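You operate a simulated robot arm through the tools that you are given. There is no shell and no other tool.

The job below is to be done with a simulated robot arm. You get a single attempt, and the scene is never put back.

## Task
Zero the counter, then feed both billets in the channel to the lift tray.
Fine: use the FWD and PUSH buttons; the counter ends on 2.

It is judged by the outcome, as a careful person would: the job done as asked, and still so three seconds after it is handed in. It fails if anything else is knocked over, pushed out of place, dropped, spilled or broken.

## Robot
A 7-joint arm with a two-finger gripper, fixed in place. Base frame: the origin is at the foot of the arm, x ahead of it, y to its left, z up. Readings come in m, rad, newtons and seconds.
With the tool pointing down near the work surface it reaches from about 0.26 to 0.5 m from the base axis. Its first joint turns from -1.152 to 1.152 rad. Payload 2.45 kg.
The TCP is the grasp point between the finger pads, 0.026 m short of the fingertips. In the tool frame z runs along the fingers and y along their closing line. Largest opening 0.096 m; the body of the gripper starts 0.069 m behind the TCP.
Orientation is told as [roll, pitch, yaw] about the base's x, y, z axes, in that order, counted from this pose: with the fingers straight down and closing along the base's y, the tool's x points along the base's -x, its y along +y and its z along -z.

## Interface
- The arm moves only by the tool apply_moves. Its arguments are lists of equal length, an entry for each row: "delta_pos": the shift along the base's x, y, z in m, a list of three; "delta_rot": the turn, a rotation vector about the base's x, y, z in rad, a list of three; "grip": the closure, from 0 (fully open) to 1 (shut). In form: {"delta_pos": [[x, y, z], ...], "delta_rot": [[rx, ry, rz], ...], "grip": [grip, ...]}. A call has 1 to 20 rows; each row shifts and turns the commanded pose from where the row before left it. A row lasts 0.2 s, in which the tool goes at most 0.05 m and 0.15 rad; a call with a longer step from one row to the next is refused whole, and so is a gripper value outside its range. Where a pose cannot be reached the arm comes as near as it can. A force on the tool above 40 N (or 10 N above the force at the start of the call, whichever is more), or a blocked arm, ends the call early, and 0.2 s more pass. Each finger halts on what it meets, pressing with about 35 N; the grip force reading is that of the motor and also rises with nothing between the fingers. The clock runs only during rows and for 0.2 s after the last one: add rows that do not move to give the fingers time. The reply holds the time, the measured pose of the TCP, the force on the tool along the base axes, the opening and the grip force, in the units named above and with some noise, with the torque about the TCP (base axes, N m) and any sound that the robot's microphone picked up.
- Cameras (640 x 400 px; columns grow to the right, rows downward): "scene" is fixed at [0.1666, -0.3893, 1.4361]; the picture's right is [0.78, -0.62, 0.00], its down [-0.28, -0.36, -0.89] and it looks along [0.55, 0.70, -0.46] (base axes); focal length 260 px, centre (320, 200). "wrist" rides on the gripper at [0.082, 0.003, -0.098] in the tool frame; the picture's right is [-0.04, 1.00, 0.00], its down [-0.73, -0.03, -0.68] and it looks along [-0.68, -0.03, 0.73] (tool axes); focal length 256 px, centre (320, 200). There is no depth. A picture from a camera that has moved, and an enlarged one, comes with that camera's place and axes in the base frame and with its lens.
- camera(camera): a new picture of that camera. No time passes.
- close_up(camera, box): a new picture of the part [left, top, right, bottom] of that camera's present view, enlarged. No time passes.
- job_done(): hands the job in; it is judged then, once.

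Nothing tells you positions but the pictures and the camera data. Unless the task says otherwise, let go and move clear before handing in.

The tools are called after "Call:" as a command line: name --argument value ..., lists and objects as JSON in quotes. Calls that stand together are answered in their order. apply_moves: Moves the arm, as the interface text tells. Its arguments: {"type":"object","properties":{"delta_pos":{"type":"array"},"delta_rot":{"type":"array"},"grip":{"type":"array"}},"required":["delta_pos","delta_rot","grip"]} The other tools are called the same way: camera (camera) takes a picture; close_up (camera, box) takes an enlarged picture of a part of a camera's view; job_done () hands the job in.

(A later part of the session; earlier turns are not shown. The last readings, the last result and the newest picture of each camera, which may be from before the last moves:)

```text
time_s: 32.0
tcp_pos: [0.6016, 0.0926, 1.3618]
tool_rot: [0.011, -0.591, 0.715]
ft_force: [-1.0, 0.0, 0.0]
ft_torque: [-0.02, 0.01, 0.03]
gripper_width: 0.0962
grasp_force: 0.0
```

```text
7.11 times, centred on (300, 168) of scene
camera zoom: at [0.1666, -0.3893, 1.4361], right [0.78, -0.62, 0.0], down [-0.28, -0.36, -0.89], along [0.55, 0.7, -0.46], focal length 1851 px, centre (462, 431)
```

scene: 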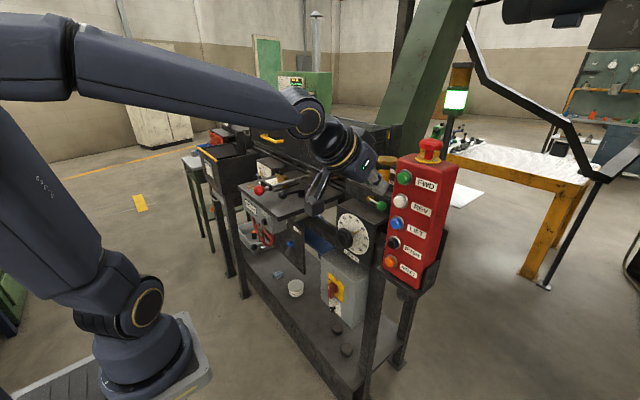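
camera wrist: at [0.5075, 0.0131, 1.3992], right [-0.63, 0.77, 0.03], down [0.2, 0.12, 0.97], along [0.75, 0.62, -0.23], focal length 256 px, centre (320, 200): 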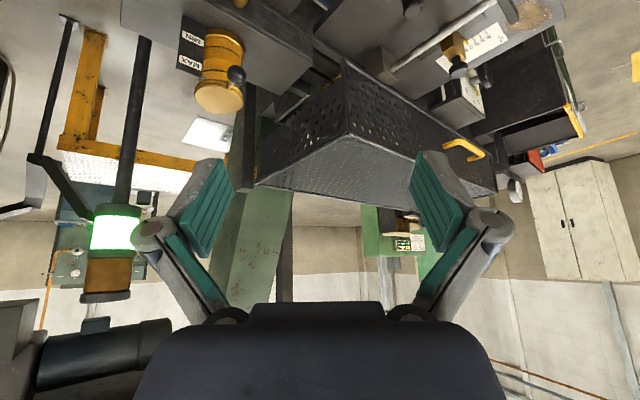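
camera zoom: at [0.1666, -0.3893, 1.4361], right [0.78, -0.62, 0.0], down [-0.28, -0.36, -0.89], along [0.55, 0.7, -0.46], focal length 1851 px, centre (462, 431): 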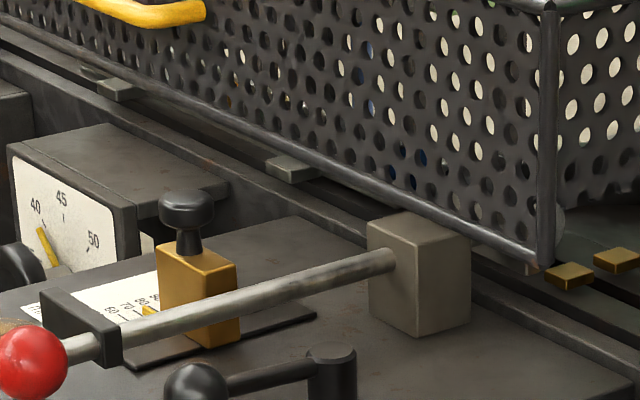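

A gray rounded end is now peeking out just right of the guard's corner post. I'll zoom in on it to identify the billet, its size and where the pads are.

Call:
close_up --camera "scene" --box '[322, 155, 346, 180]'

Call:
close_up --camera "scene" --box '[290, 140, 335, 175]'

Call:
close_up --camera "wrist" --box '[335, 60, 460, 150]'

```text
16.00 times, centred on (334, 168) of scene
camera zoom: at [0.1666, -0.3893, 1.4361], right [0.78, -0.62, 0.0], down [-0.28, -0.36, -0.89], along [0.55, 0.7, -0.46], focal length 4164 px, centre (96, 720)
```

zoom: 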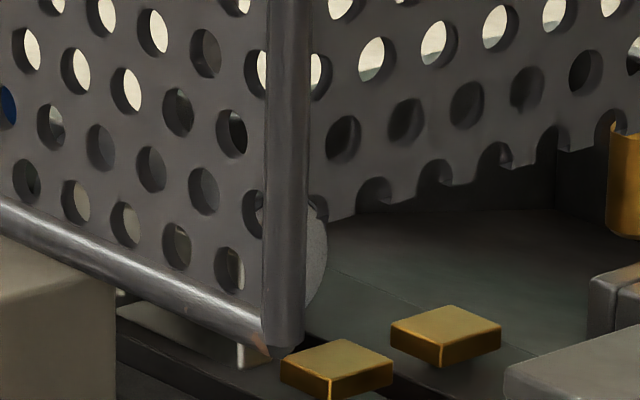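

```text
11.43 times, centred on (312, 158) of scene
camera zoom: at [0.1666, -0.3893, 1.4361], right [0.78, -0.62, 0.0], down [-0.28, -0.36, -0.89], along [0.55, 0.7, -0.46], focal length 2974 px, centre (406, 686)
```

zoom: 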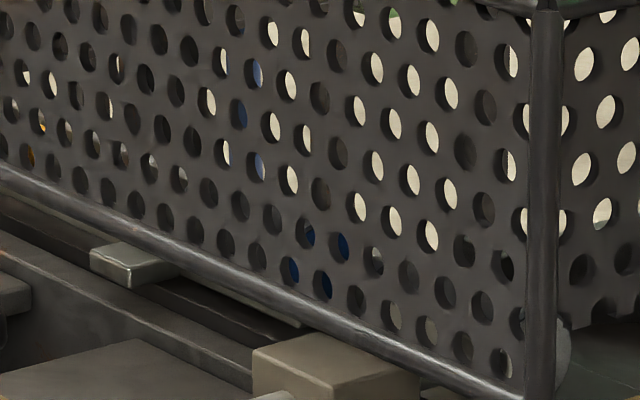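

```text
4.44 times, centred on (398, 105) of wrist
camera zoom: at [0.5075, 0.0131, 1.3992], right [-0.63, 0.77, 0.03], down [0.2, 0.12, 0.97], along [0.75, 0.62, -0.23], focal length 1138 px, centre (-24, 622)
```

zoom: 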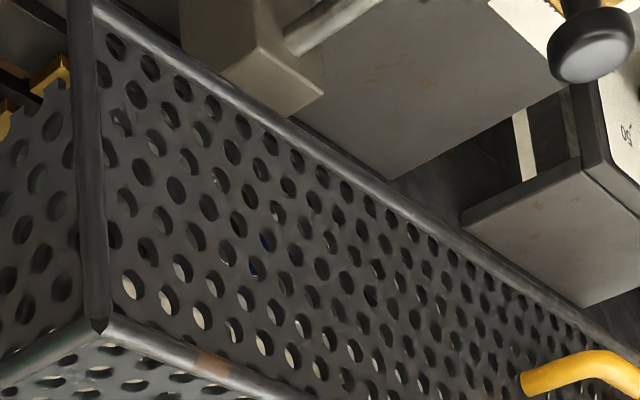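

The billet is a ~40 mm round bar lying along the channel, its face now just reaching the exit, with two brass stops ahead of it in line with the pusher. I'll return to FWD (fingers closed) to feed it up to the stops.

Call:
apply_moves --delta_pos '[[-0.02, -0.02, 0], [-0.02, -0.03, 0], [-0.02, -0.035, 0], [-0.02, -0.035, 0], [-0.02, -0.035, -0.02], [0, -0.03, -0.03], [0, -0.018, -0.03], [0.02, 0, -0.03], [0.01, 0, -0.008], [0, 0, 0]]' --delta_rot '[[0.09, -0.105, 0], [0.09, -0.105, 0], [0, 0, -0.12], [0, 0, -0.12], [0, 0, -0.12], [0, 0, -0.12], [0, 0, -0.12], [0, 0, -0.12], [0, 0, 0], [0, 0, 0]]' --grip '[0, 0.2, 0.4, 0.6, 0.8, 1, 1, 1, 1, 1]'

Call:
close_up --camera "scene" --box '[340, 100, 480, 200]'

Call:
close_up --camera "wrist" --box '[200, 80, 440, 240]'

```text
time_s: 34.2
tcp_pos: [0.5301, -0.109, 1.246]
tool_rot: [0.007, -0.869, -0.003]
ft_force: [0.9, 0.4, 0.7]
ft_torque: [-0.01, -0.03, 0.04]
gripper_width: 0.0
grasp_force: 28.7
```

```text
4.00 times, centred on (410, 150) of scene
camera zoom: at [0.1666, -0.3893, 1.4361], right [0.78, -0.62, 0.0], down [-0.28, -0.36, -0.89], along [0.55, 0.7, -0.46], focal length 1041 px, centre (-40, 400)
```

zoom: 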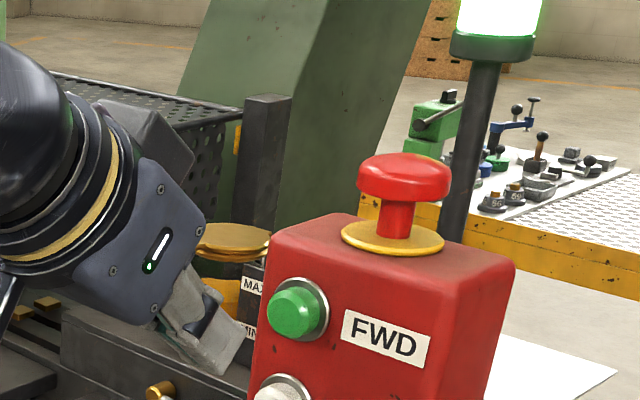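

```text
2.50 times, centred on (320, 160) of wrist
camera zoom: at [0.4018, -0.1064, 1.2477], right [0.02, 1.0, 0.04], down [-0.05, -0.03, 1.0], along [1.0, -0.03, 0.04], focal length 640 px, centre (320, 300)
```

zoom: 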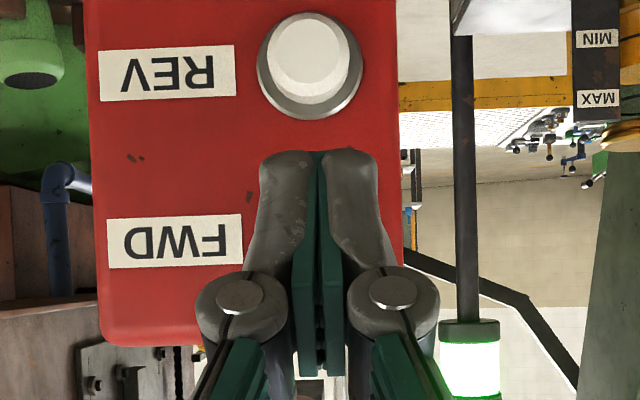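

Lined up again. I'll press FWD and hold briefly, then check the billet's position.

Call:
apply_moves --delta_pos '[[0.025, 0, 0], [0.01, 0, 0], [0.01, 0, 0], [0, 0, 0], [0, 0, 0]]' --delta_rot '[[0, 0, 0], [0, 0, 0], [0, 0, 0], [0, 0, 0], [0, 0, 0]]' --grip '[1, 1, 1, 1, 1]'

Call:
close_up --camera "scene" --box '[322, 155, 352, 180]'

Call:
close_up --camera "scene" --box '[290, 140, 335, 175]'

```text
time_s: 35.4
tcp_pos: [0.5742, -0.1084, 1.2446]
tool_rot: [0.009, -0.869, -0.006]
ft_force: [-2.0, -1.2, 0.4]
ft_torque: [0.02, -0.02, 0.0]
gripper_width: 0.0059
grasp_force: 28.8
heard: click
```

```text
16.00 times, centred on (337, 168) of scene
camera zoom: at [0.1665, -0.3893, 1.4361], right [0.78, -0.62, 0.0], down [-0.28, -0.36, -0.89], along [0.55, 0.7, -0.46], focal length 4164 px, centre (48, 720)
```

zoom: 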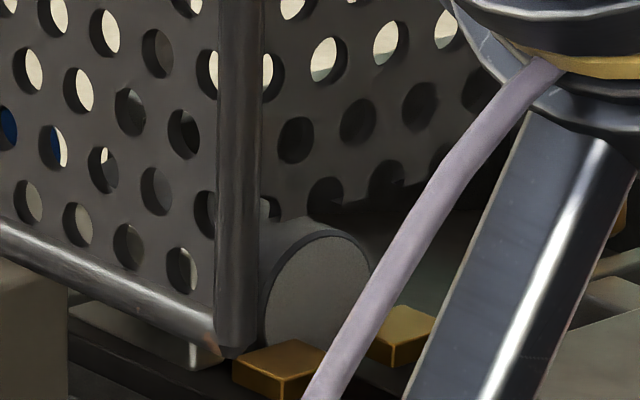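

```text
11.43 times, centred on (312, 158) of scene
camera zoom: at [0.1665, -0.3893, 1.4361], right [0.78, -0.62, 0.0], down [-0.28, -0.36, -0.89], along [0.55, 0.7, -0.46], focal length 2974 px, centre (406, 686)
```

zoom: 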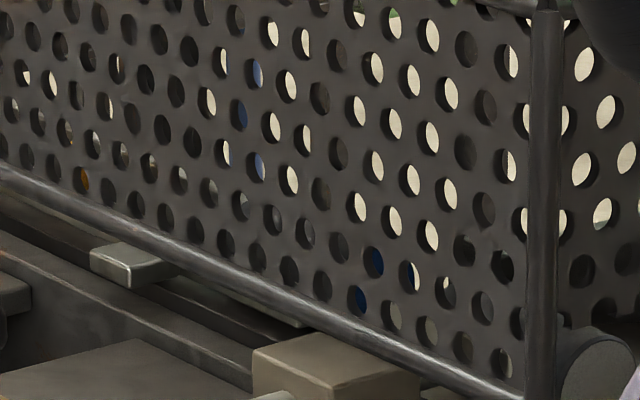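

The billet's face is right behind the brass stops. I'll hold a bit longer to see if it comes to rest there.

Call:
apply_moves --delta_pos '[[0, 0, 0]]' --delta_rot '[[0, 0, 0]]' --grip '[1]'

Call:
close_up --camera "scene" --box '[322, 155, 352, 180]'

Call:
close_up --camera "scene" --box '[290, 140, 335, 175]'

```text
time_s: 35.8
tcp_pos: [0.5732, -0.1102, 1.2435]
tool_rot: [0.008, -0.869, -0.005]
ft_force: [-1.6, -1.0, 0.1]
ft_torque: [0.01, 0.06, -0.02]
gripper_width: 0.006
grasp_force: 28.4
```

```text
16.00 times, centred on (337, 168) of scene
camera zoom: at [0.1665, -0.3893, 1.4361], right [0.78, -0.62, 0.0], down [-0.28, -0.36, -0.89], along [0.55, 0.7, -0.46], focal length 4164 px, centre (48, 720)
```

zoom: 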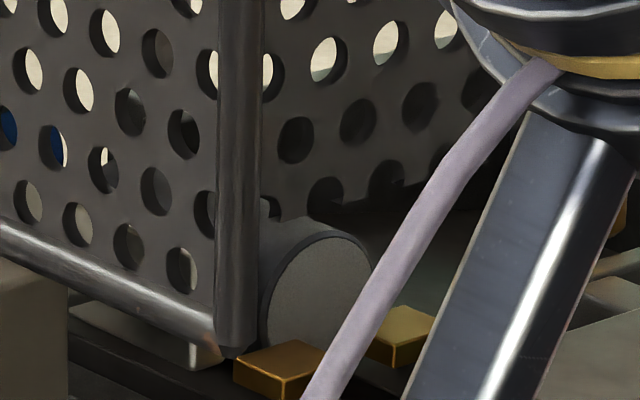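

```text
11.43 times, centred on (312, 158) of scene
camera zoom: at [0.1665, -0.3893, 1.4361], right [0.78, -0.62, 0.0], down [-0.28, -0.36, -0.89], along [0.55, 0.7, -0.46], focal length 2974 px, centre (406, 686)
```

zoom: 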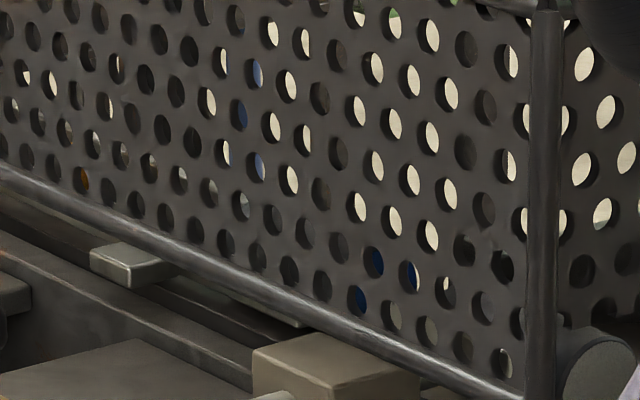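

The billet has stopped against the brass stops. I'll release FWD, back off, and move down in front of PUSH.

Call:
apply_moves --delta_pos '[[-0.02, 0, 0], [-0.02, 0, 0], [-0.01, 0, -0.02], [0, 0, -0.035], [0, 0, -0.035], [0, 0, -0.035], [0, 0, -0.03], [0, 0, 0]]' --delta_rot '[[0, 0, 0], [0, 0, 0], [0, 0, 0], [0, 0, 0], [0, 0, 0], [0, 0, 0], [0, 0, 0], [0, 0, 0]]' --grip '[1, 1, 1, 1, 1, 1, 1, 1]'

Call:
camera --camera "wrist"

Call:
camera --camera "scene"

Call:
close_up --camera "scene" --box '[350, 150, 480, 290]'

```text
time_s: 37.6
tcp_pos: [0.5255, -0.1085, 1.089]
tool_rot: [0.009, -0.869, -0.005]
ft_force: [-0.4, 0.7, 0.4]
ft_torque: [-0.01, 0.0, 0.0]
gripper_width: 0.0
grasp_force: 28.9
```

```text
taken
camera wrist: at [0.3971, -0.1067, 1.0915], right [0.02, 1.0, 0.04], down [-0.05, -0.03, 1.0], along [1.0, -0.03, 0.04], focal length 256 px, centre (320, 200)
```

wrist: 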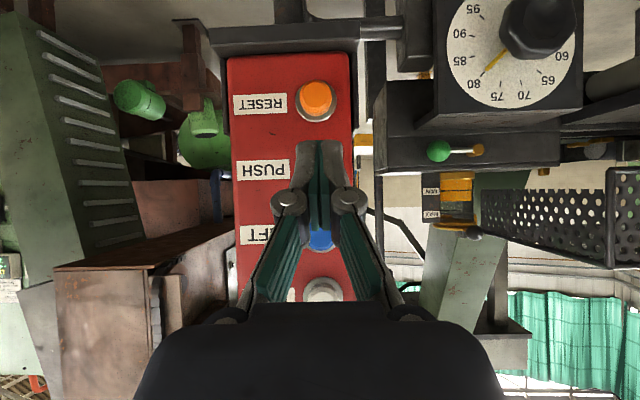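

```text
taken
```

scene: 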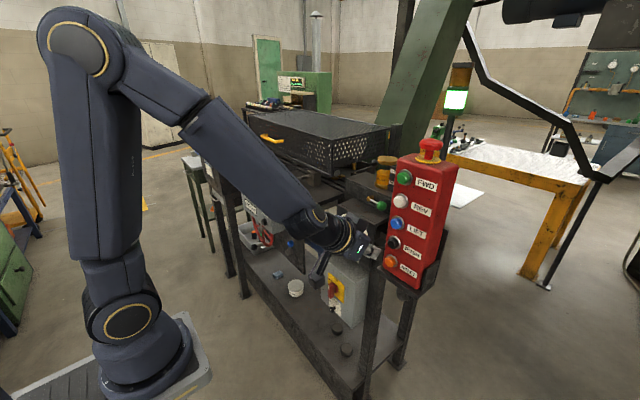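

```text
2.86 times, centred on (415, 220) of scene
camera zoom: at [0.1666, -0.3893, 1.4361], right [0.78, -0.62, 0.0], down [-0.28, -0.36, -0.89], along [0.55, 0.7, -0.46], focal length 744 px, centre (49, 143)
```

zoom: 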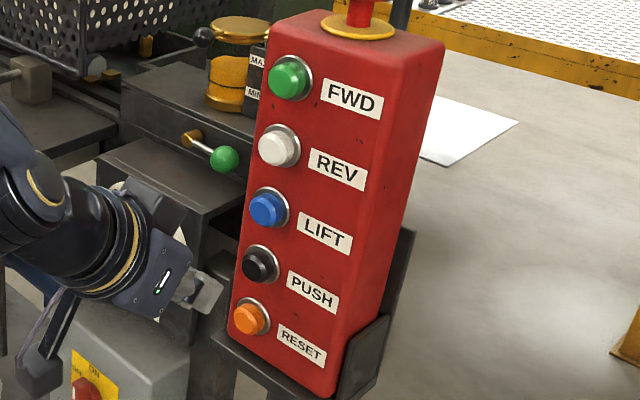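

PUSH is at (0.60, -0.111, 1.076). I'll lower 4 mm, close in and press it, then look at the counter and billet.

Call:
apply_moves --delta_pos '[[0.02, -0.001, -0.004], [0.015, 0, 0], [0.005, 0, 0], [0.009, 0, 0], [0, 0, 0]]' --delta_rot '[[0, 0, 0], [0, 0, 0], [0, 0, 0], [0, 0, 0], [0, 0, 0]]' --grip '[1, 1, 1, 1, 1]'

Call:
close_up --camera "scene" --box '[350, 150, 480, 290]'

Call:
close_up --camera "scene" --box '[230, 130, 400, 250]'

Call:
close_up --camera "scene" --box '[325, 150, 385, 190]'

```text
time_s: 38.8
tcp_pos: [0.5732, -0.1093, 1.0862]
tool_rot: [0.008, -0.87, -0.002]
ft_force: [-1.8, -0.9, 0.8]
ft_torque: [0.02, 0.01, -0.02]
gripper_width: 0.0059
grasp_force: 27.9
heard: click
```

```text
2.86 times, centred on (415, 220) of scene
camera zoom: at [0.1665, -0.3893, 1.4361], right [0.78, -0.62, 0.0], down [-0.28, -0.36, -0.89], along [0.55, 0.7, -0.46], focal length 744 px, centre (49, 143)
```

zoom: 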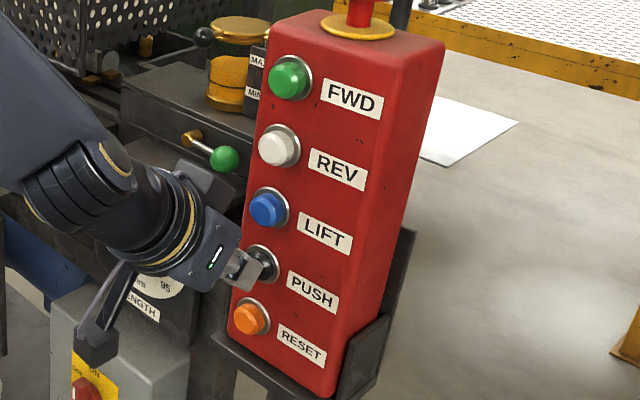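

```text
3.33 times, centred on (315, 190) of scene
camera zoom: at [0.1665, -0.3893, 1.4361], right [0.78, -0.62, 0.0], down [-0.28, -0.36, -0.89], along [0.55, 0.7, -0.46], focal length 868 px, centre (337, 233)
```

zoom: 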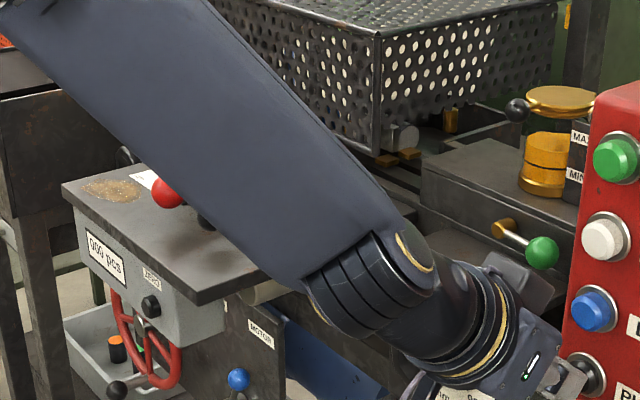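

```text
10.00 times, centred on (355, 170) of scene
camera zoom: at [0.1665, -0.3893, 1.4361], right [0.78, -0.62, 0.0], down [-0.28, -0.36, -0.89], along [0.55, 0.7, -0.46], focal length 2603 px, centre (-30, 500)
```

zoom: 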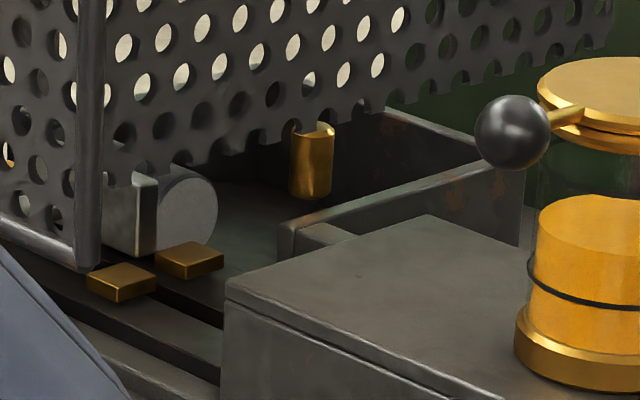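

The pusher plate is now moving the billet across onto the dark platform. I'll keep holding and watch.

Call:
apply_moves --delta_pos '[[0, 0, 0], [0, 0, 0]]' --delta_rot '[[0, 0, 0], [0, 0, 0]]' --grip '[1, 1]'

Call:
close_up --camera "scene" --box '[230, 130, 400, 250]'

Call:
close_up --camera "scene" --box '[325, 150, 385, 190]'

```text
time_s: 39.4
tcp_pos: [0.5735, -0.1099, 1.085]
tool_rot: [0.009, -0.87, -0.003]
ft_force: [-2.0, 0.8, -0.8]
ft_torque: [0.02, 0.03, 0.01]
gripper_width: 0.0058
grasp_force: 28.1
```

```text
3.33 times, centred on (315, 190) of scene
camera zoom: at [0.1666, -0.3893, 1.4361], right [0.78, -0.62, 0.0], down [-0.28, -0.36, -0.89], along [0.55, 0.7, -0.46], focal length 868 px, centre (337, 233)
```

zoom: 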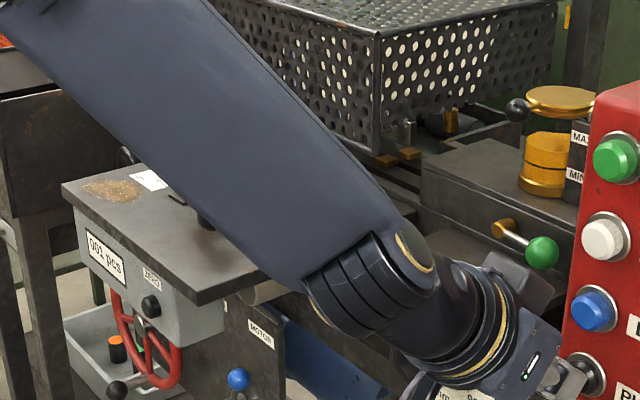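

```text
10.00 times, centred on (355, 170) of scene
camera zoom: at [0.1666, -0.3893, 1.4361], right [0.78, -0.62, 0.0], down [-0.28, -0.36, -0.89], along [0.55, 0.7, -0.46], focal length 2603 px, centre (-30, 500)
```

zoom: 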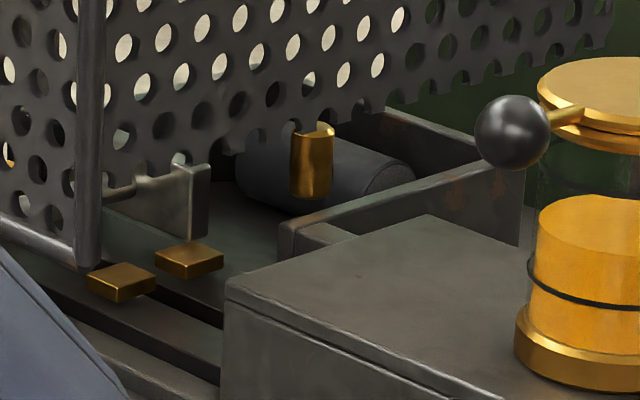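

The counter reads 001 and the first billet has rolled into the walled tray. I'll release PUSH now and check the pusher returns.

Call:
apply_moves --delta_pos '[[-0.02, 0, 0], [-0.02, 0, 0], [0, 0, 0]]' --delta_rot '[[0, 0, 0], [0, 0, 0], [0, 0, 0]]' --grip '[1, 1, 1]'

Call:
close_up --camera "scene" --box '[325, 150, 385, 190]'

Call:
close_up --camera "scene" --box '[230, 130, 400, 250]'

```text
time_s: 40.2
tcp_pos: [0.5316, -0.1095, 1.0884]
tool_rot: [0.006, -0.869, -0.003]
ft_force: [-0.2, 0.1, -0.4]
ft_torque: [0.0, -0.02, -0.05]
gripper_width: 0.0
grasp_force: 28.3
```

```text
10.00 times, centred on (355, 170) of scene
camera zoom: at [0.1666, -0.3893, 1.4361], right [0.78, -0.62, 0.0], down [-0.28, -0.36, -0.89], along [0.55, 0.7, -0.46], focal length 2603 px, centre (-30, 500)
```

zoom: 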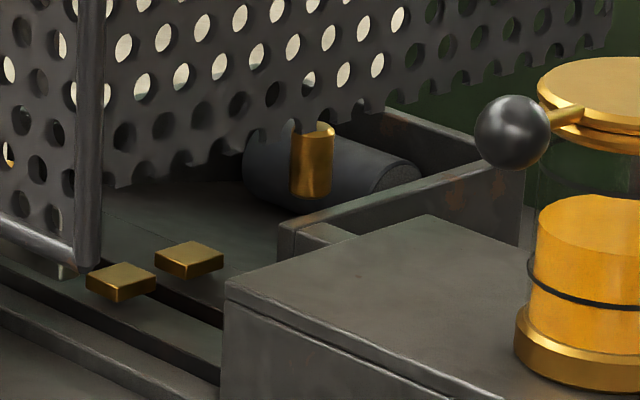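

```text
3.33 times, centred on (315, 190) of scene
camera zoom: at [0.1666, -0.3893, 1.4361], right [0.78, -0.62, 0.0], down [-0.28, -0.36, -0.89], along [0.55, 0.7, -0.46], focal length 868 px, centre (337, 233)
```

zoom: 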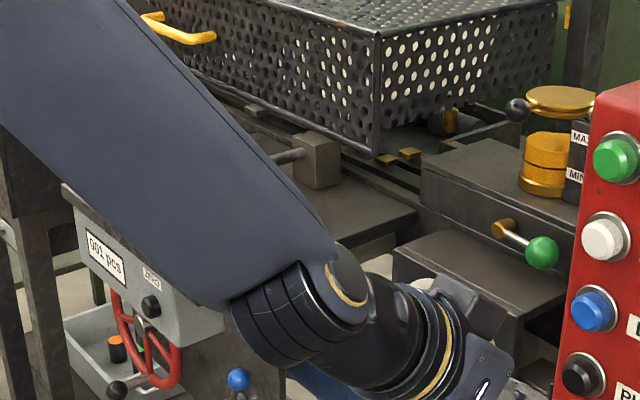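

Pusher has returned and billet one sits in the tray. Back up to FWD for the second billet.

Call:
apply_moves --delta_pos '[[0, 0, 0.04], [0, 0, 0.04], [0, 0, 0.04], [0, 0, 0.039], [0, 0, 0]]' --delta_rot '[[0, 0, 0], [0, 0, 0], [0, 0, 0], [0, 0, 0], [0, 0, 0]]' --grip '[1, 1, 1, 1, 1]'

Call:
close_up --camera "scene" --box '[290, 140, 335, 175]'

Call:
close_up --camera "scene" --box '[340, 100, 480, 200]'

Call:
close_up --camera "scene" --box '[322, 150, 372, 180]'

```text
time_s: 41.4
tcp_pos: [0.5342, -0.1083, 1.246]
tool_rot: [0.008, -0.869, -0.004]
ft_force: [0.7, 0.2, 0.4]
ft_torque: [-0.02, -0.03, 0.01]
gripper_width: 0.0
grasp_force: 29.6
```

```text
11.43 times, centred on (312, 158) of scene
camera zoom: at [0.1666, -0.3893, 1.4361], right [0.78, -0.62, 0.0], down [-0.28, -0.36, -0.89], along [0.55, 0.7, -0.46], focal length 2974 px, centre (406, 686)
```

zoom: 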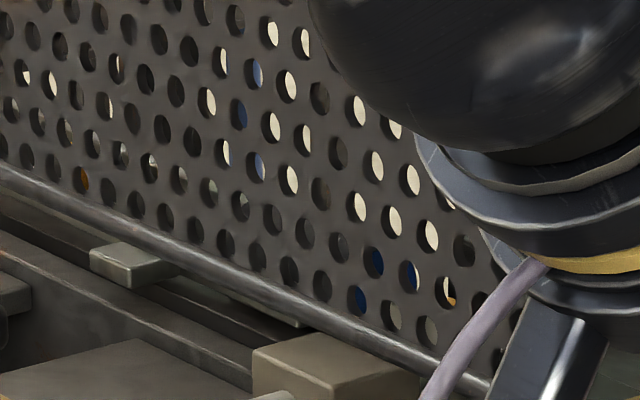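

```text
4.00 times, centred on (410, 150) of scene
camera zoom: at [0.1666, -0.3893, 1.4361], right [0.78, -0.62, 0.0], down [-0.28, -0.36, -0.89], along [0.55, 0.7, -0.46], focal length 1041 px, centre (-40, 400)
```

zoom: 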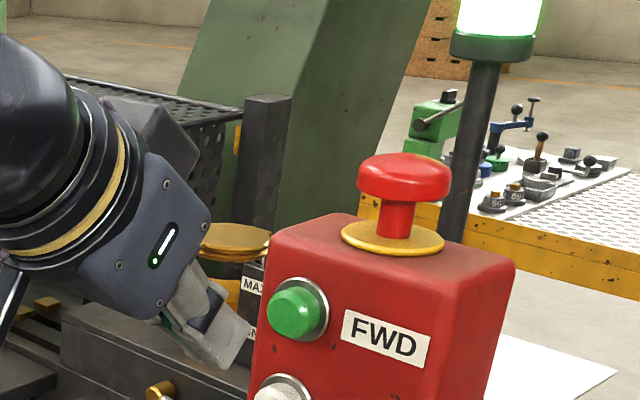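

```text
12.80 times, centred on (347, 165) of scene
camera zoom: at [0.1666, -0.3893, 1.4361], right [0.78, -0.62, 0.0], down [-0.28, -0.36, -0.89], along [0.55, 0.7, -0.46], focal length 3331 px, centre (-26, 648)
```

zoom: 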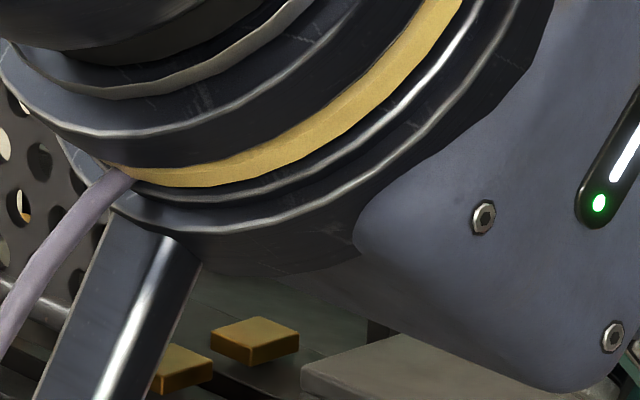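

FWD again: press and hold to bring up the second billet.

Call:
apply_moves --delta_pos '[[0.022, 0, 0], [0.009, 0, 0], [0.009, 0, 0], [0, 0, 0], [0, 0, 0], [0, 0, 0]]' --delta_rot '[[0, 0, 0], [0, 0, 0], [0, 0, 0], [0, 0, 0], [0, 0, 0], [0, 0, 0]]' --grip '[1, 1, 1, 1, 1, 1]'

Call:
close_up --camera "scene" --box '[290, 140, 335, 175]'

Call:
close_up --camera "scene" --box '[322, 150, 372, 180]'

```text
time_s: 42.8
tcp_pos: [0.5741, -0.1091, 1.2453]
tool_rot: [0.009, -0.871, -0.002]
ft_force: [-2.1, -0.1, -0.2]
ft_torque: [0.02, -0.03, 0.03]
gripper_width: 0.006
grasp_force: 28.3
heard: click
```

```text
11.43 times, centred on (312, 158) of scene
camera zoom: at [0.1665, -0.3892, 1.4361], right [0.78, -0.62, 0.0], down [-0.28, -0.36, -0.89], along [0.55, 0.7, -0.46], focal length 2974 px, centre (406, 686)
```

zoom: 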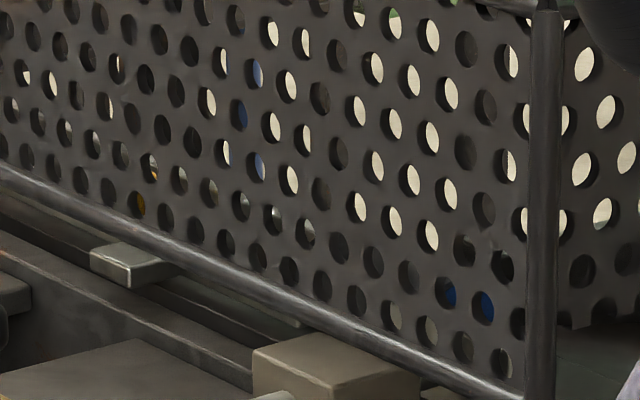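

```text
12.80 times, centred on (347, 165) of scene
camera zoom: at [0.1665, -0.3892, 1.4361], right [0.78, -0.62, 0.0], down [-0.28, -0.36, -0.89], along [0.55, 0.7, -0.46], focal length 3331 px, centre (-26, 648)
```

zoom: 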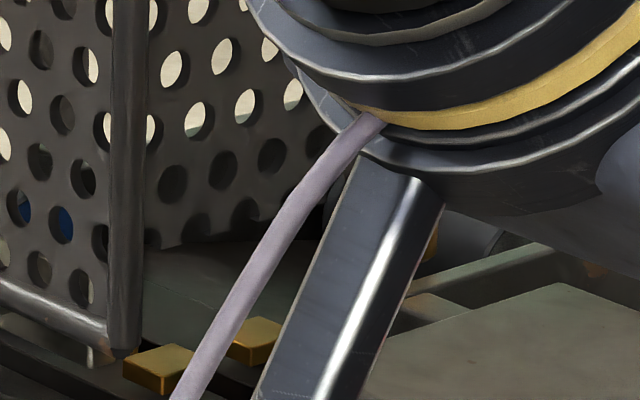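

The second billet (blue band) is advancing. I'll keep holding.

Call:
apply_moves --delta_pos '[[0, 0, 0], [0, 0, 0]]' --delta_rot '[[0, 0, 0], [0, 0, 0]]' --grip '[1, 1]'

Call:
close_up --camera "scene" --box '[290, 140, 335, 175]'

Call:
close_up --camera "scene" --box '[322, 150, 372, 180]'

```text
time_s: 43.4
tcp_pos: [0.5736, -0.1082, 1.2455]
tool_rot: [0.008, -0.867, -0.003]
ft_force: [-2.3, 0.3, -0.7]
ft_torque: [-0.03, 0.06, 0.04]
gripper_width: 0.006
grasp_force: 28.8
```

```text
11.43 times, centred on (312, 158) of scene
camera zoom: at [0.1665, -0.3893, 1.4361], right [0.78, -0.62, 0.0], down [-0.28, -0.36, -0.89], along [0.55, 0.7, -0.46], focal length 2974 px, centre (406, 686)
```

zoom: 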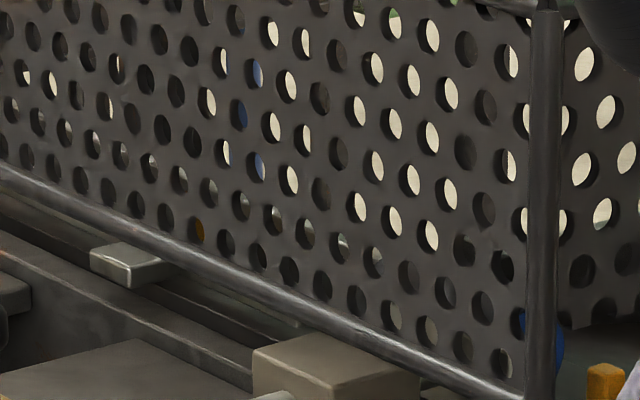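

```text
12.80 times, centred on (347, 165) of scene
camera zoom: at [0.1665, -0.3893, 1.4361], right [0.78, -0.62, 0.0], down [-0.28, -0.36, -0.89], along [0.55, 0.7, -0.46], focal length 3331 px, centre (-26, 648)
```

zoom: 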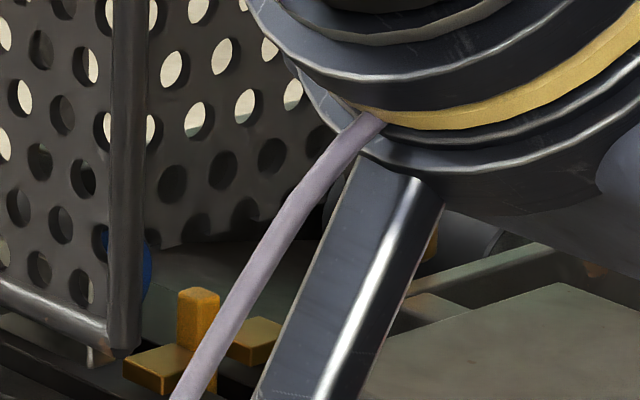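

A yellow chain lug has come past the stops and the blue-ended second billet is emerging. I'll keep holding.

Call:
apply_moves --delta_pos '[[0, 0, 0], [0, 0, 0]]' --delta_rot '[[0, 0, 0], [0, 0, 0]]' --grip '[1, 1]'

Call:
close_up --camera "scene" --box '[322, 150, 372, 180]'

Call:
close_up --camera "scene" --box '[290, 140, 335, 175]'

```text
time_s: 44.0
tcp_pos: [0.5732, -0.1091, 1.2445]
tool_rot: [0.007, -0.868, -0.003]
ft_force: [-2.7, 0.4, -0.9]
ft_torque: [0.01, 0.02, 0.01]
gripper_width: 0.006
grasp_force: 28.4
```

```text
12.80 times, centred on (347, 165) of scene
camera zoom: at [0.1665, -0.3893, 1.4361], right [0.78, -0.62, 0.0], down [-0.28, -0.36, -0.89], along [0.55, 0.7, -0.46], focal length 3331 px, centre (-26, 648)
```

zoom: 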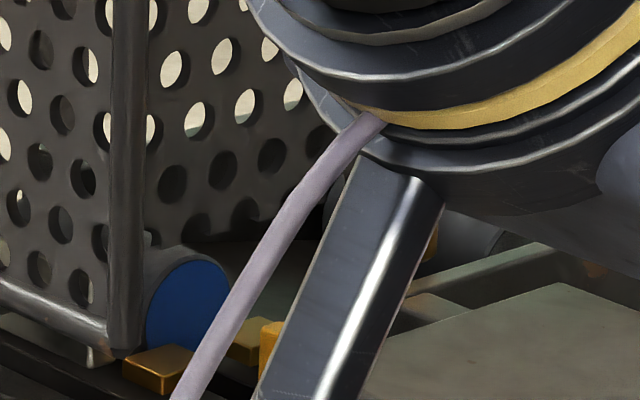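

```text
11.43 times, centred on (312, 158) of scene
camera zoom: at [0.1665, -0.3893, 1.4361], right [0.78, -0.62, 0.0], down [-0.28, -0.36, -0.89], along [0.55, 0.7, -0.46], focal length 2974 px, centre (406, 686)
```

zoom: 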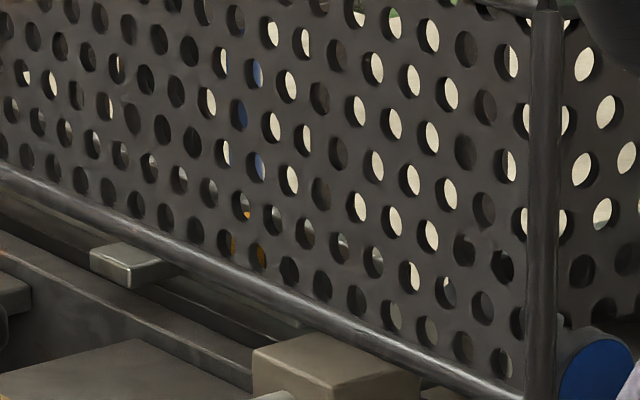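

The blue face is nearly where the first billet stopped. One more short hold to confirm it is against the stops.

Call:
apply_moves --delta_pos '[[0, 0, 0]]' --delta_rot '[[0, 0, 0]]' --grip '[1]'

Call:
close_up --camera "scene" --box '[322, 155, 352, 180]'

Call:
close_up --camera "scene" --box '[322, 150, 372, 180]'

Call:
close_up --camera "scene" --box '[290, 140, 335, 175]'

```text
time_s: 44.4
tcp_pos: [0.5722, -0.1092, 1.2456]
tool_rot: [0.009, -0.869, -0.005]
ft_force: [-1.7, -0.2, -0.2]
ft_torque: [0.0, 0.03, 0.04]
gripper_width: 0.0062
grasp_force: 28.8
```

```text
16.00 times, centred on (337, 168) of scene
camera zoom: at [0.1665, -0.3893, 1.4361], right [0.78, -0.62, 0.0], down [-0.28, -0.36, -0.89], along [0.55, 0.7, -0.46], focal length 4164 px, centre (48, 720)
```

zoom: 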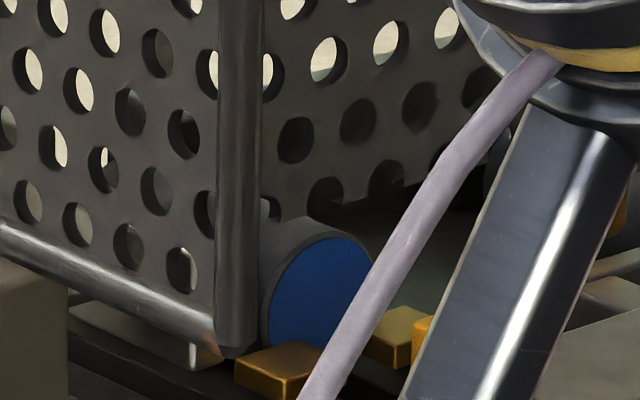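

```text
12.80 times, centred on (347, 165) of scene
camera zoom: at [0.1665, -0.3893, 1.4361], right [0.78, -0.62, 0.0], down [-0.28, -0.36, -0.89], along [0.55, 0.7, -0.46], focal length 3331 px, centre (-26, 648)
```

zoom: 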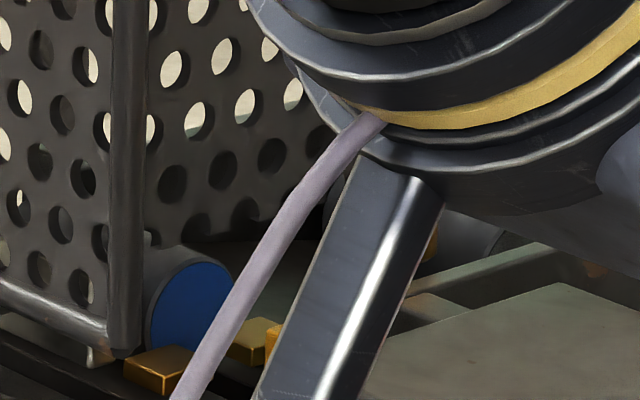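

```text
11.43 times, centred on (312, 158) of scene
camera zoom: at [0.1665, -0.3893, 1.4361], right [0.78, -0.62, 0.0], down [-0.28, -0.36, -0.89], along [0.55, 0.7, -0.46], focal length 2974 px, centre (406, 686)
```

zoom: 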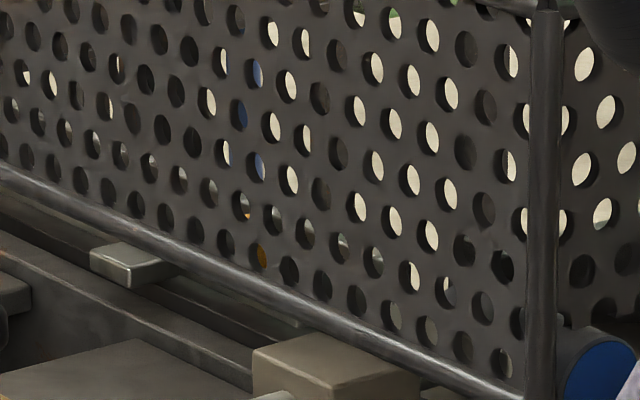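

Call:
apply_moves --delta_pos '[[0, 0, 0]]' --delta_rot '[[0, 0, 0]]' --grip '[1]'

Call:
close_up --camera "scene" --box '[322, 155, 352, 180]'

Call:
close_up --camera "scene" --box '[290, 140, 335, 175]'

Call:
close_up --camera "scene" --box '[430, 50, 490, 130]'

```text
time_s: 44.8
tcp_pos: [0.5744, -0.109, 1.2444]
tool_rot: [0.008, -0.87, -0.002]
ft_force: [-3.3, -0.5, -0.5]
ft_torque: [0.02, 0.05, 0.02]
gripper_width: 0.006
grasp_force: 28.4
```

```text
16.00 times, centred on (337, 168) of scene
camera zoom: at [0.1665, -0.3893, 1.4361], right [0.78, -0.62, 0.0], down [-0.28, -0.36, -0.89], along [0.55, 0.7, -0.46], focal length 4164 px, centre (48, 720)
```

zoom: 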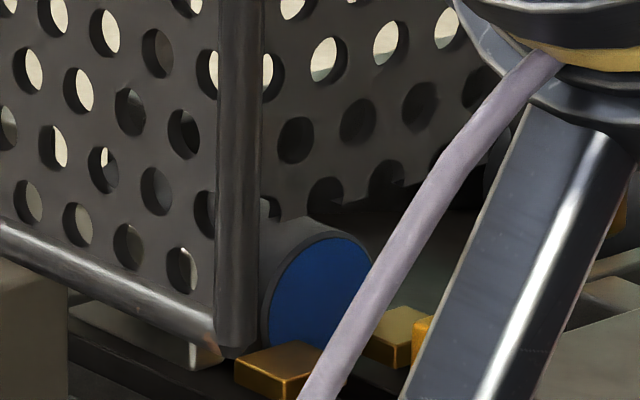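

```text
11.43 times, centred on (312, 158) of scene
camera zoom: at [0.1665, -0.3893, 1.4361], right [0.78, -0.62, 0.0], down [-0.28, -0.36, -0.89], along [0.55, 0.7, -0.46], focal length 2974 px, centre (406, 686)
```

zoom: 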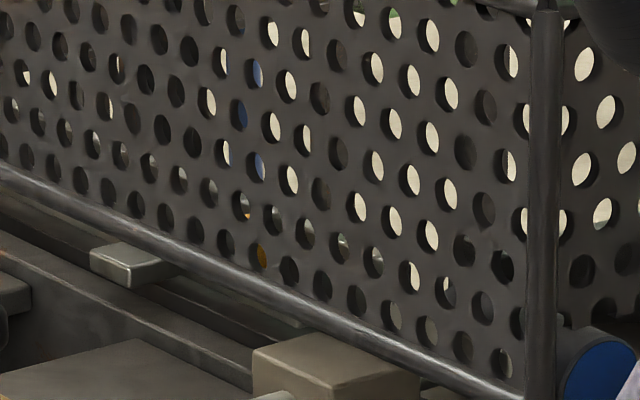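

```text
5.00 times, centred on (460, 90) of scene
camera zoom: at [0.1665, -0.3893, 1.4361], right [0.78, -0.62, 0.0], down [-0.28, -0.36, -0.89], along [0.55, 0.7, -0.46], focal length 1301 px, centre (-380, 750)
```

zoom: 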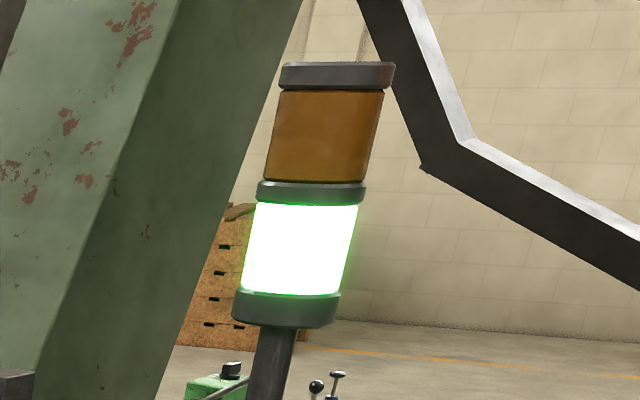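

The second billet rests against the stops and the lamp is still green. I'll release FWD and go down to PUSH, then check the tray before pushing.

Call:
apply_moves --delta_pos '[[-0.02, 0, 0], [-0.02, 0, 0], [-0.01, 0, -0.02], [0, 0, -0.035], [0, 0, -0.035], [0, 0, -0.035], [0, 0, -0.034], [0, 0, 0]]' --delta_rot '[[0, 0, 0], [0, 0, 0], [0, 0, 0], [0, 0, 0], [0, 0, 0], [0, 0, 0], [0, 0, 0], [0, 0, 0]]' --grip '[1, 1, 1, 1, 1, 1, 1, 1]'

Call:
close_up --camera "scene" --box '[325, 150, 385, 190]'

Call:
close_up --camera "scene" --box '[350, 150, 480, 290]'

Call:
camera --camera "wrist"

```text
time_s: 46.6
tcp_pos: [0.5242, -0.1115, 1.0863]
tool_rot: [0.01, -0.87, -0.002]
ft_force: [0.0, 0.1, 0.5]
ft_torque: [0.0, -0.01, -0.02]
gripper_width: 0.0
grasp_force: 27.9
```

```text
10.00 times, centred on (355, 170) of scene
camera zoom: at [0.1666, -0.3893, 1.4361], right [0.78, -0.62, 0.0], down [-0.28, -0.36, -0.89], along [0.55, 0.7, -0.46], focal length 2603 px, centre (-30, 500)
```

zoom: 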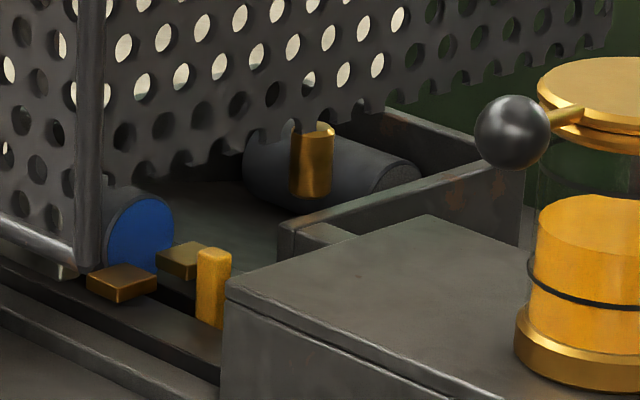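

```text
2.86 times, centred on (415, 220) of scene
camera zoom: at [0.1666, -0.3893, 1.4361], right [0.78, -0.62, 0.0], down [-0.28, -0.36, -0.89], along [0.55, 0.7, -0.46], focal length 744 px, centre (49, 143)
```

zoom: 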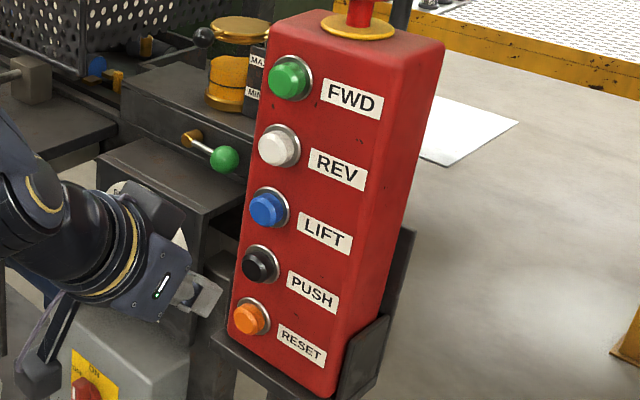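

```text
taken
camera wrist: at [0.3961, -0.107, 1.0891], right [0.02, 1.0, 0.04], down [-0.05, -0.03, 1.0], along [1.0, -0.03, 0.04], focal length 256 px, centre (320, 200)
```

wrist: 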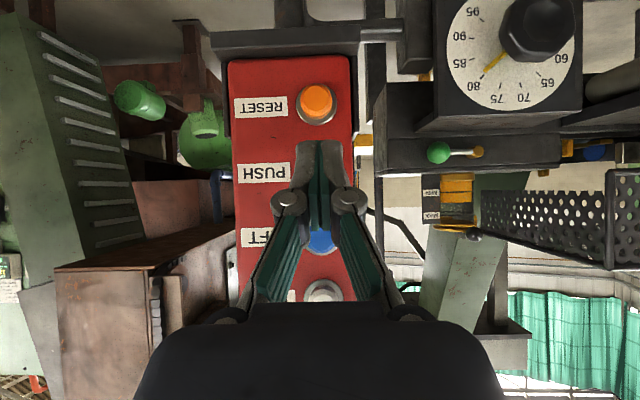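

Tray has billet one behind the brass pin, billet two is in front of the pusher. Pressing PUSH with the same timing as before.

Call:
apply_moves --delta_pos '[[0.02, 0, -0.001], [0.015, 0, 0], [0.005, 0, 0], [0.009, 0, 0], [0, 0, 0]]' --delta_rot '[[0, 0, 0], [0, 0, 0], [0, 0, 0], [0, 0, 0], [0, 0, 0]]' --grip '[1, 1, 1, 1, 1]'

Call:
close_up --camera "scene" --box '[325, 150, 385, 190]'

Call:
close_up --camera "scene" --box '[230, 130, 400, 250]'

```text
time_s: 47.8
tcp_pos: [0.5733, -0.1089, 1.0858]
tool_rot: [0.009, -0.87, -0.005]
ft_force: [-1.9, 0.0, 0.4]
ft_torque: [0.0, -0.01, 0.01]
gripper_width: 0.006
grasp_force: 28.4
heard: click
```

```text
10.00 times, centred on (355, 170) of scene
camera zoom: at [0.1666, -0.3893, 1.4361], right [0.78, -0.62, 0.0], down [-0.28, -0.36, -0.89], along [0.55, 0.7, -0.46], focal length 2603 px, centre (-30, 500)
```

zoom: 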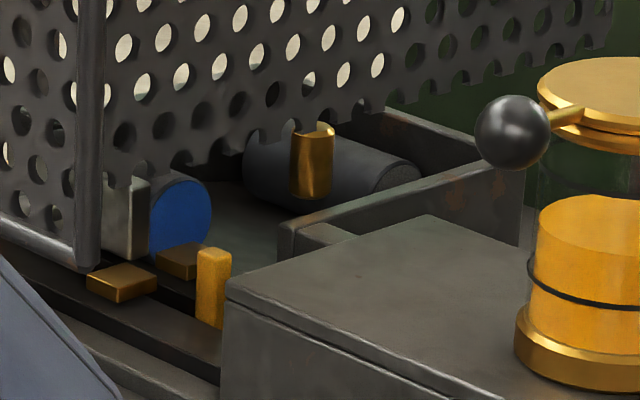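

```text
3.33 times, centred on (315, 190) of scene
camera zoom: at [0.1666, -0.3893, 1.4361], right [0.78, -0.62, 0.0], down [-0.28, -0.36, -0.89], along [0.55, 0.7, -0.46], focal length 868 px, centre (337, 233)
```

zoom: 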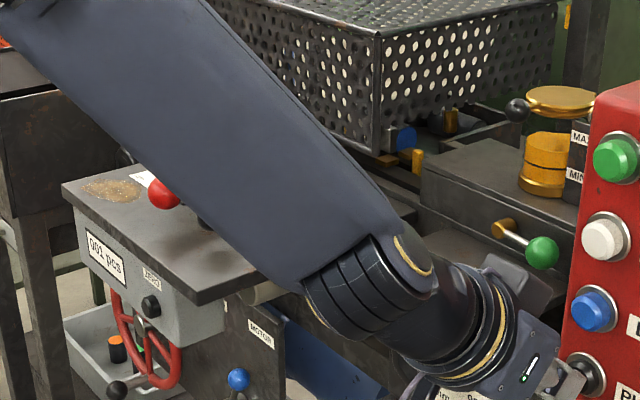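

The pusher is moving billet two across. I'll hold as before until the stroke completes.

Call:
apply_moves --delta_pos '[[0, 0, 0], [0, 0, 0]]' --delta_rot '[[0, 0, 0], [0, 0, 0]]' --grip '[1, 1]'

Call:
close_up --camera "scene" --box '[325, 150, 385, 190]'

Call:
close_up --camera "scene" --box '[230, 130, 400, 250]'

```text
time_s: 48.4
tcp_pos: [0.5721, -0.1099, 1.0854]
tool_rot: [0.008, -0.87, -0.004]
ft_force: [-2.1, 0.4, -0.4]
ft_torque: [0.0, 0.02, 0.01]
gripper_width: 0.006
grasp_force: 28.0
```

```text
10.00 times, centred on (355, 170) of scene
camera zoom: at [0.1666, -0.3893, 1.4361], right [0.78, -0.62, 0.0], down [-0.28, -0.36, -0.89], along [0.55, 0.7, -0.46], focal length 2603 px, centre (-30, 500)
```

zoom: 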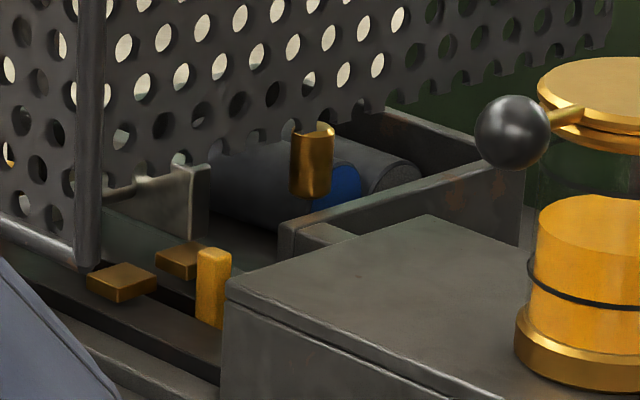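

```text
3.33 times, centred on (315, 190) of scene
camera zoom: at [0.1666, -0.3893, 1.4361], right [0.78, -0.62, 0.0], down [-0.28, -0.36, -0.89], along [0.55, 0.7, -0.46], focal length 868 px, centre (337, 233)
```

zoom: 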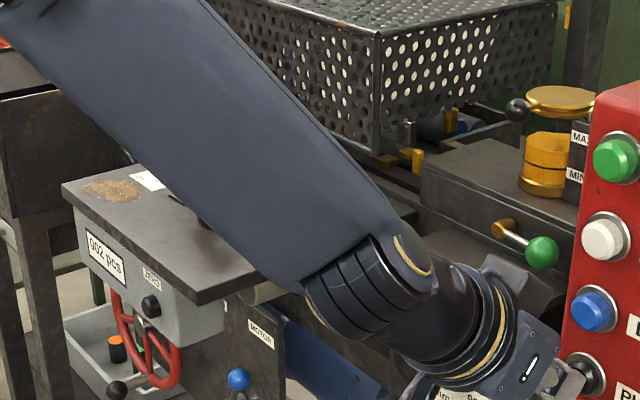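

The counter reads 002 and both billets are in the tray. I'll release PUSH and back the arm off.

Call:
apply_moves --delta_pos '[[-0.02, 0, 0], [-0.02, 0, 0], [-0.01, 0, 0.01], [0, 0, 0.03], [0, 0.02, 0.04], [0, 0.02, 0.04], [0, 0.02, 0.04], [-0.01, 0.02, 0.03], [-0.02, 0.02, 0.03], [0, 0, 0]]' --delta_rot '[[0, 0, 0], [0, 0, 0], [0, 0, 0], [0, 0, 0], [0, 0, 0], [0, 0, 0], [0, 0, 0], [0, 0, 0], [0, 0, 0], [0, 0, 0]]' --grip '[1, 1, 1, 1, 1, 1, 1, 1, 1, 1]'

Call:
camera --camera "scene"

Call:
close_up --camera "scene" --box '[325, 150, 385, 190]'

Call:
close_up --camera "scene" --box '[230, 190, 310, 250]'

Call:
camera --camera "wrist"

```text
time_s: 50.6
tcp_pos: [0.4935, -0.0093, 1.305]
tool_rot: [0.008, -0.87, -0.006]
ft_force: [-0.3, -0.3, -0.1]
ft_torque: [-0.01, 0.01, 0.01]
gripper_width: 0.0002
grasp_force: 28.1
```

```text
taken
```

scene: 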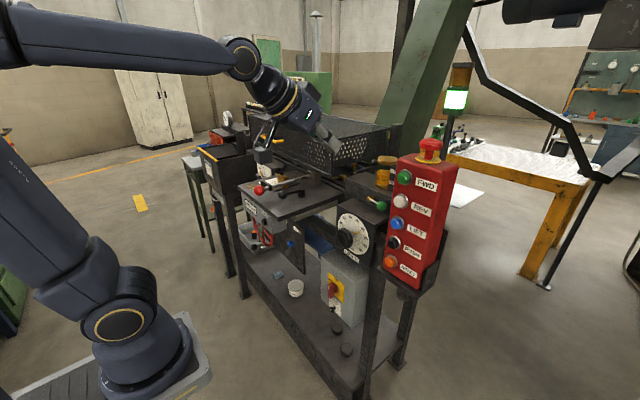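

```text
10.00 times, centred on (355, 170) of scene
camera zoom: at [0.1666, -0.3893, 1.4361], right [0.78, -0.62, 0.0], down [-0.28, -0.36, -0.89], along [0.55, 0.7, -0.46], focal length 2603 px, centre (-30, 500)
```

zoom: 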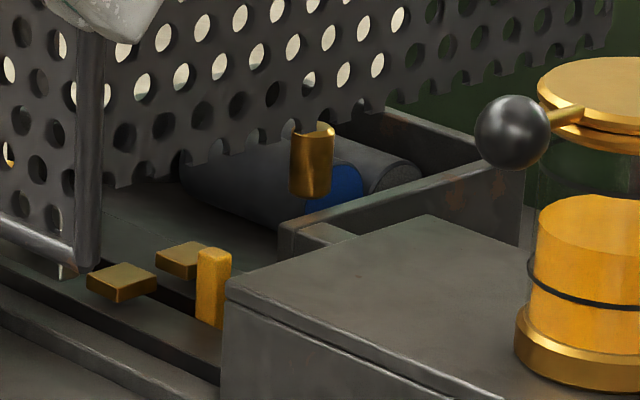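

```text
6.67 times, centred on (270, 220) of scene
camera zoom: at [0.1666, -0.3893, 1.4361], right [0.78, -0.62, 0.0], down [-0.28, -0.36, -0.89], along [0.55, 0.7, -0.46], focal length 1735 px, centre (653, 67)
```

zoom: 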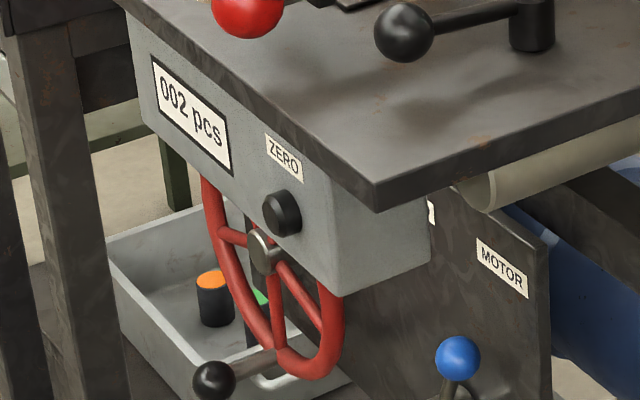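

```text
taken
camera wrist: at [0.3653, -0.0068, 1.3077], right [0.02, 1.0, 0.04], down [-0.05, -0.03, 1.0], along [1.0, -0.03, 0.04], focal length 256 px, centre (320, 200)
```

wrist: 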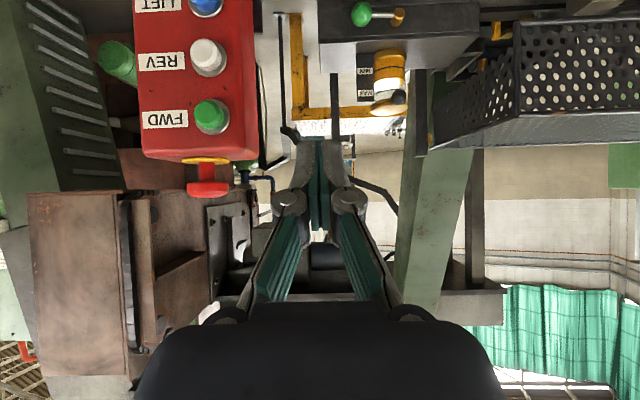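

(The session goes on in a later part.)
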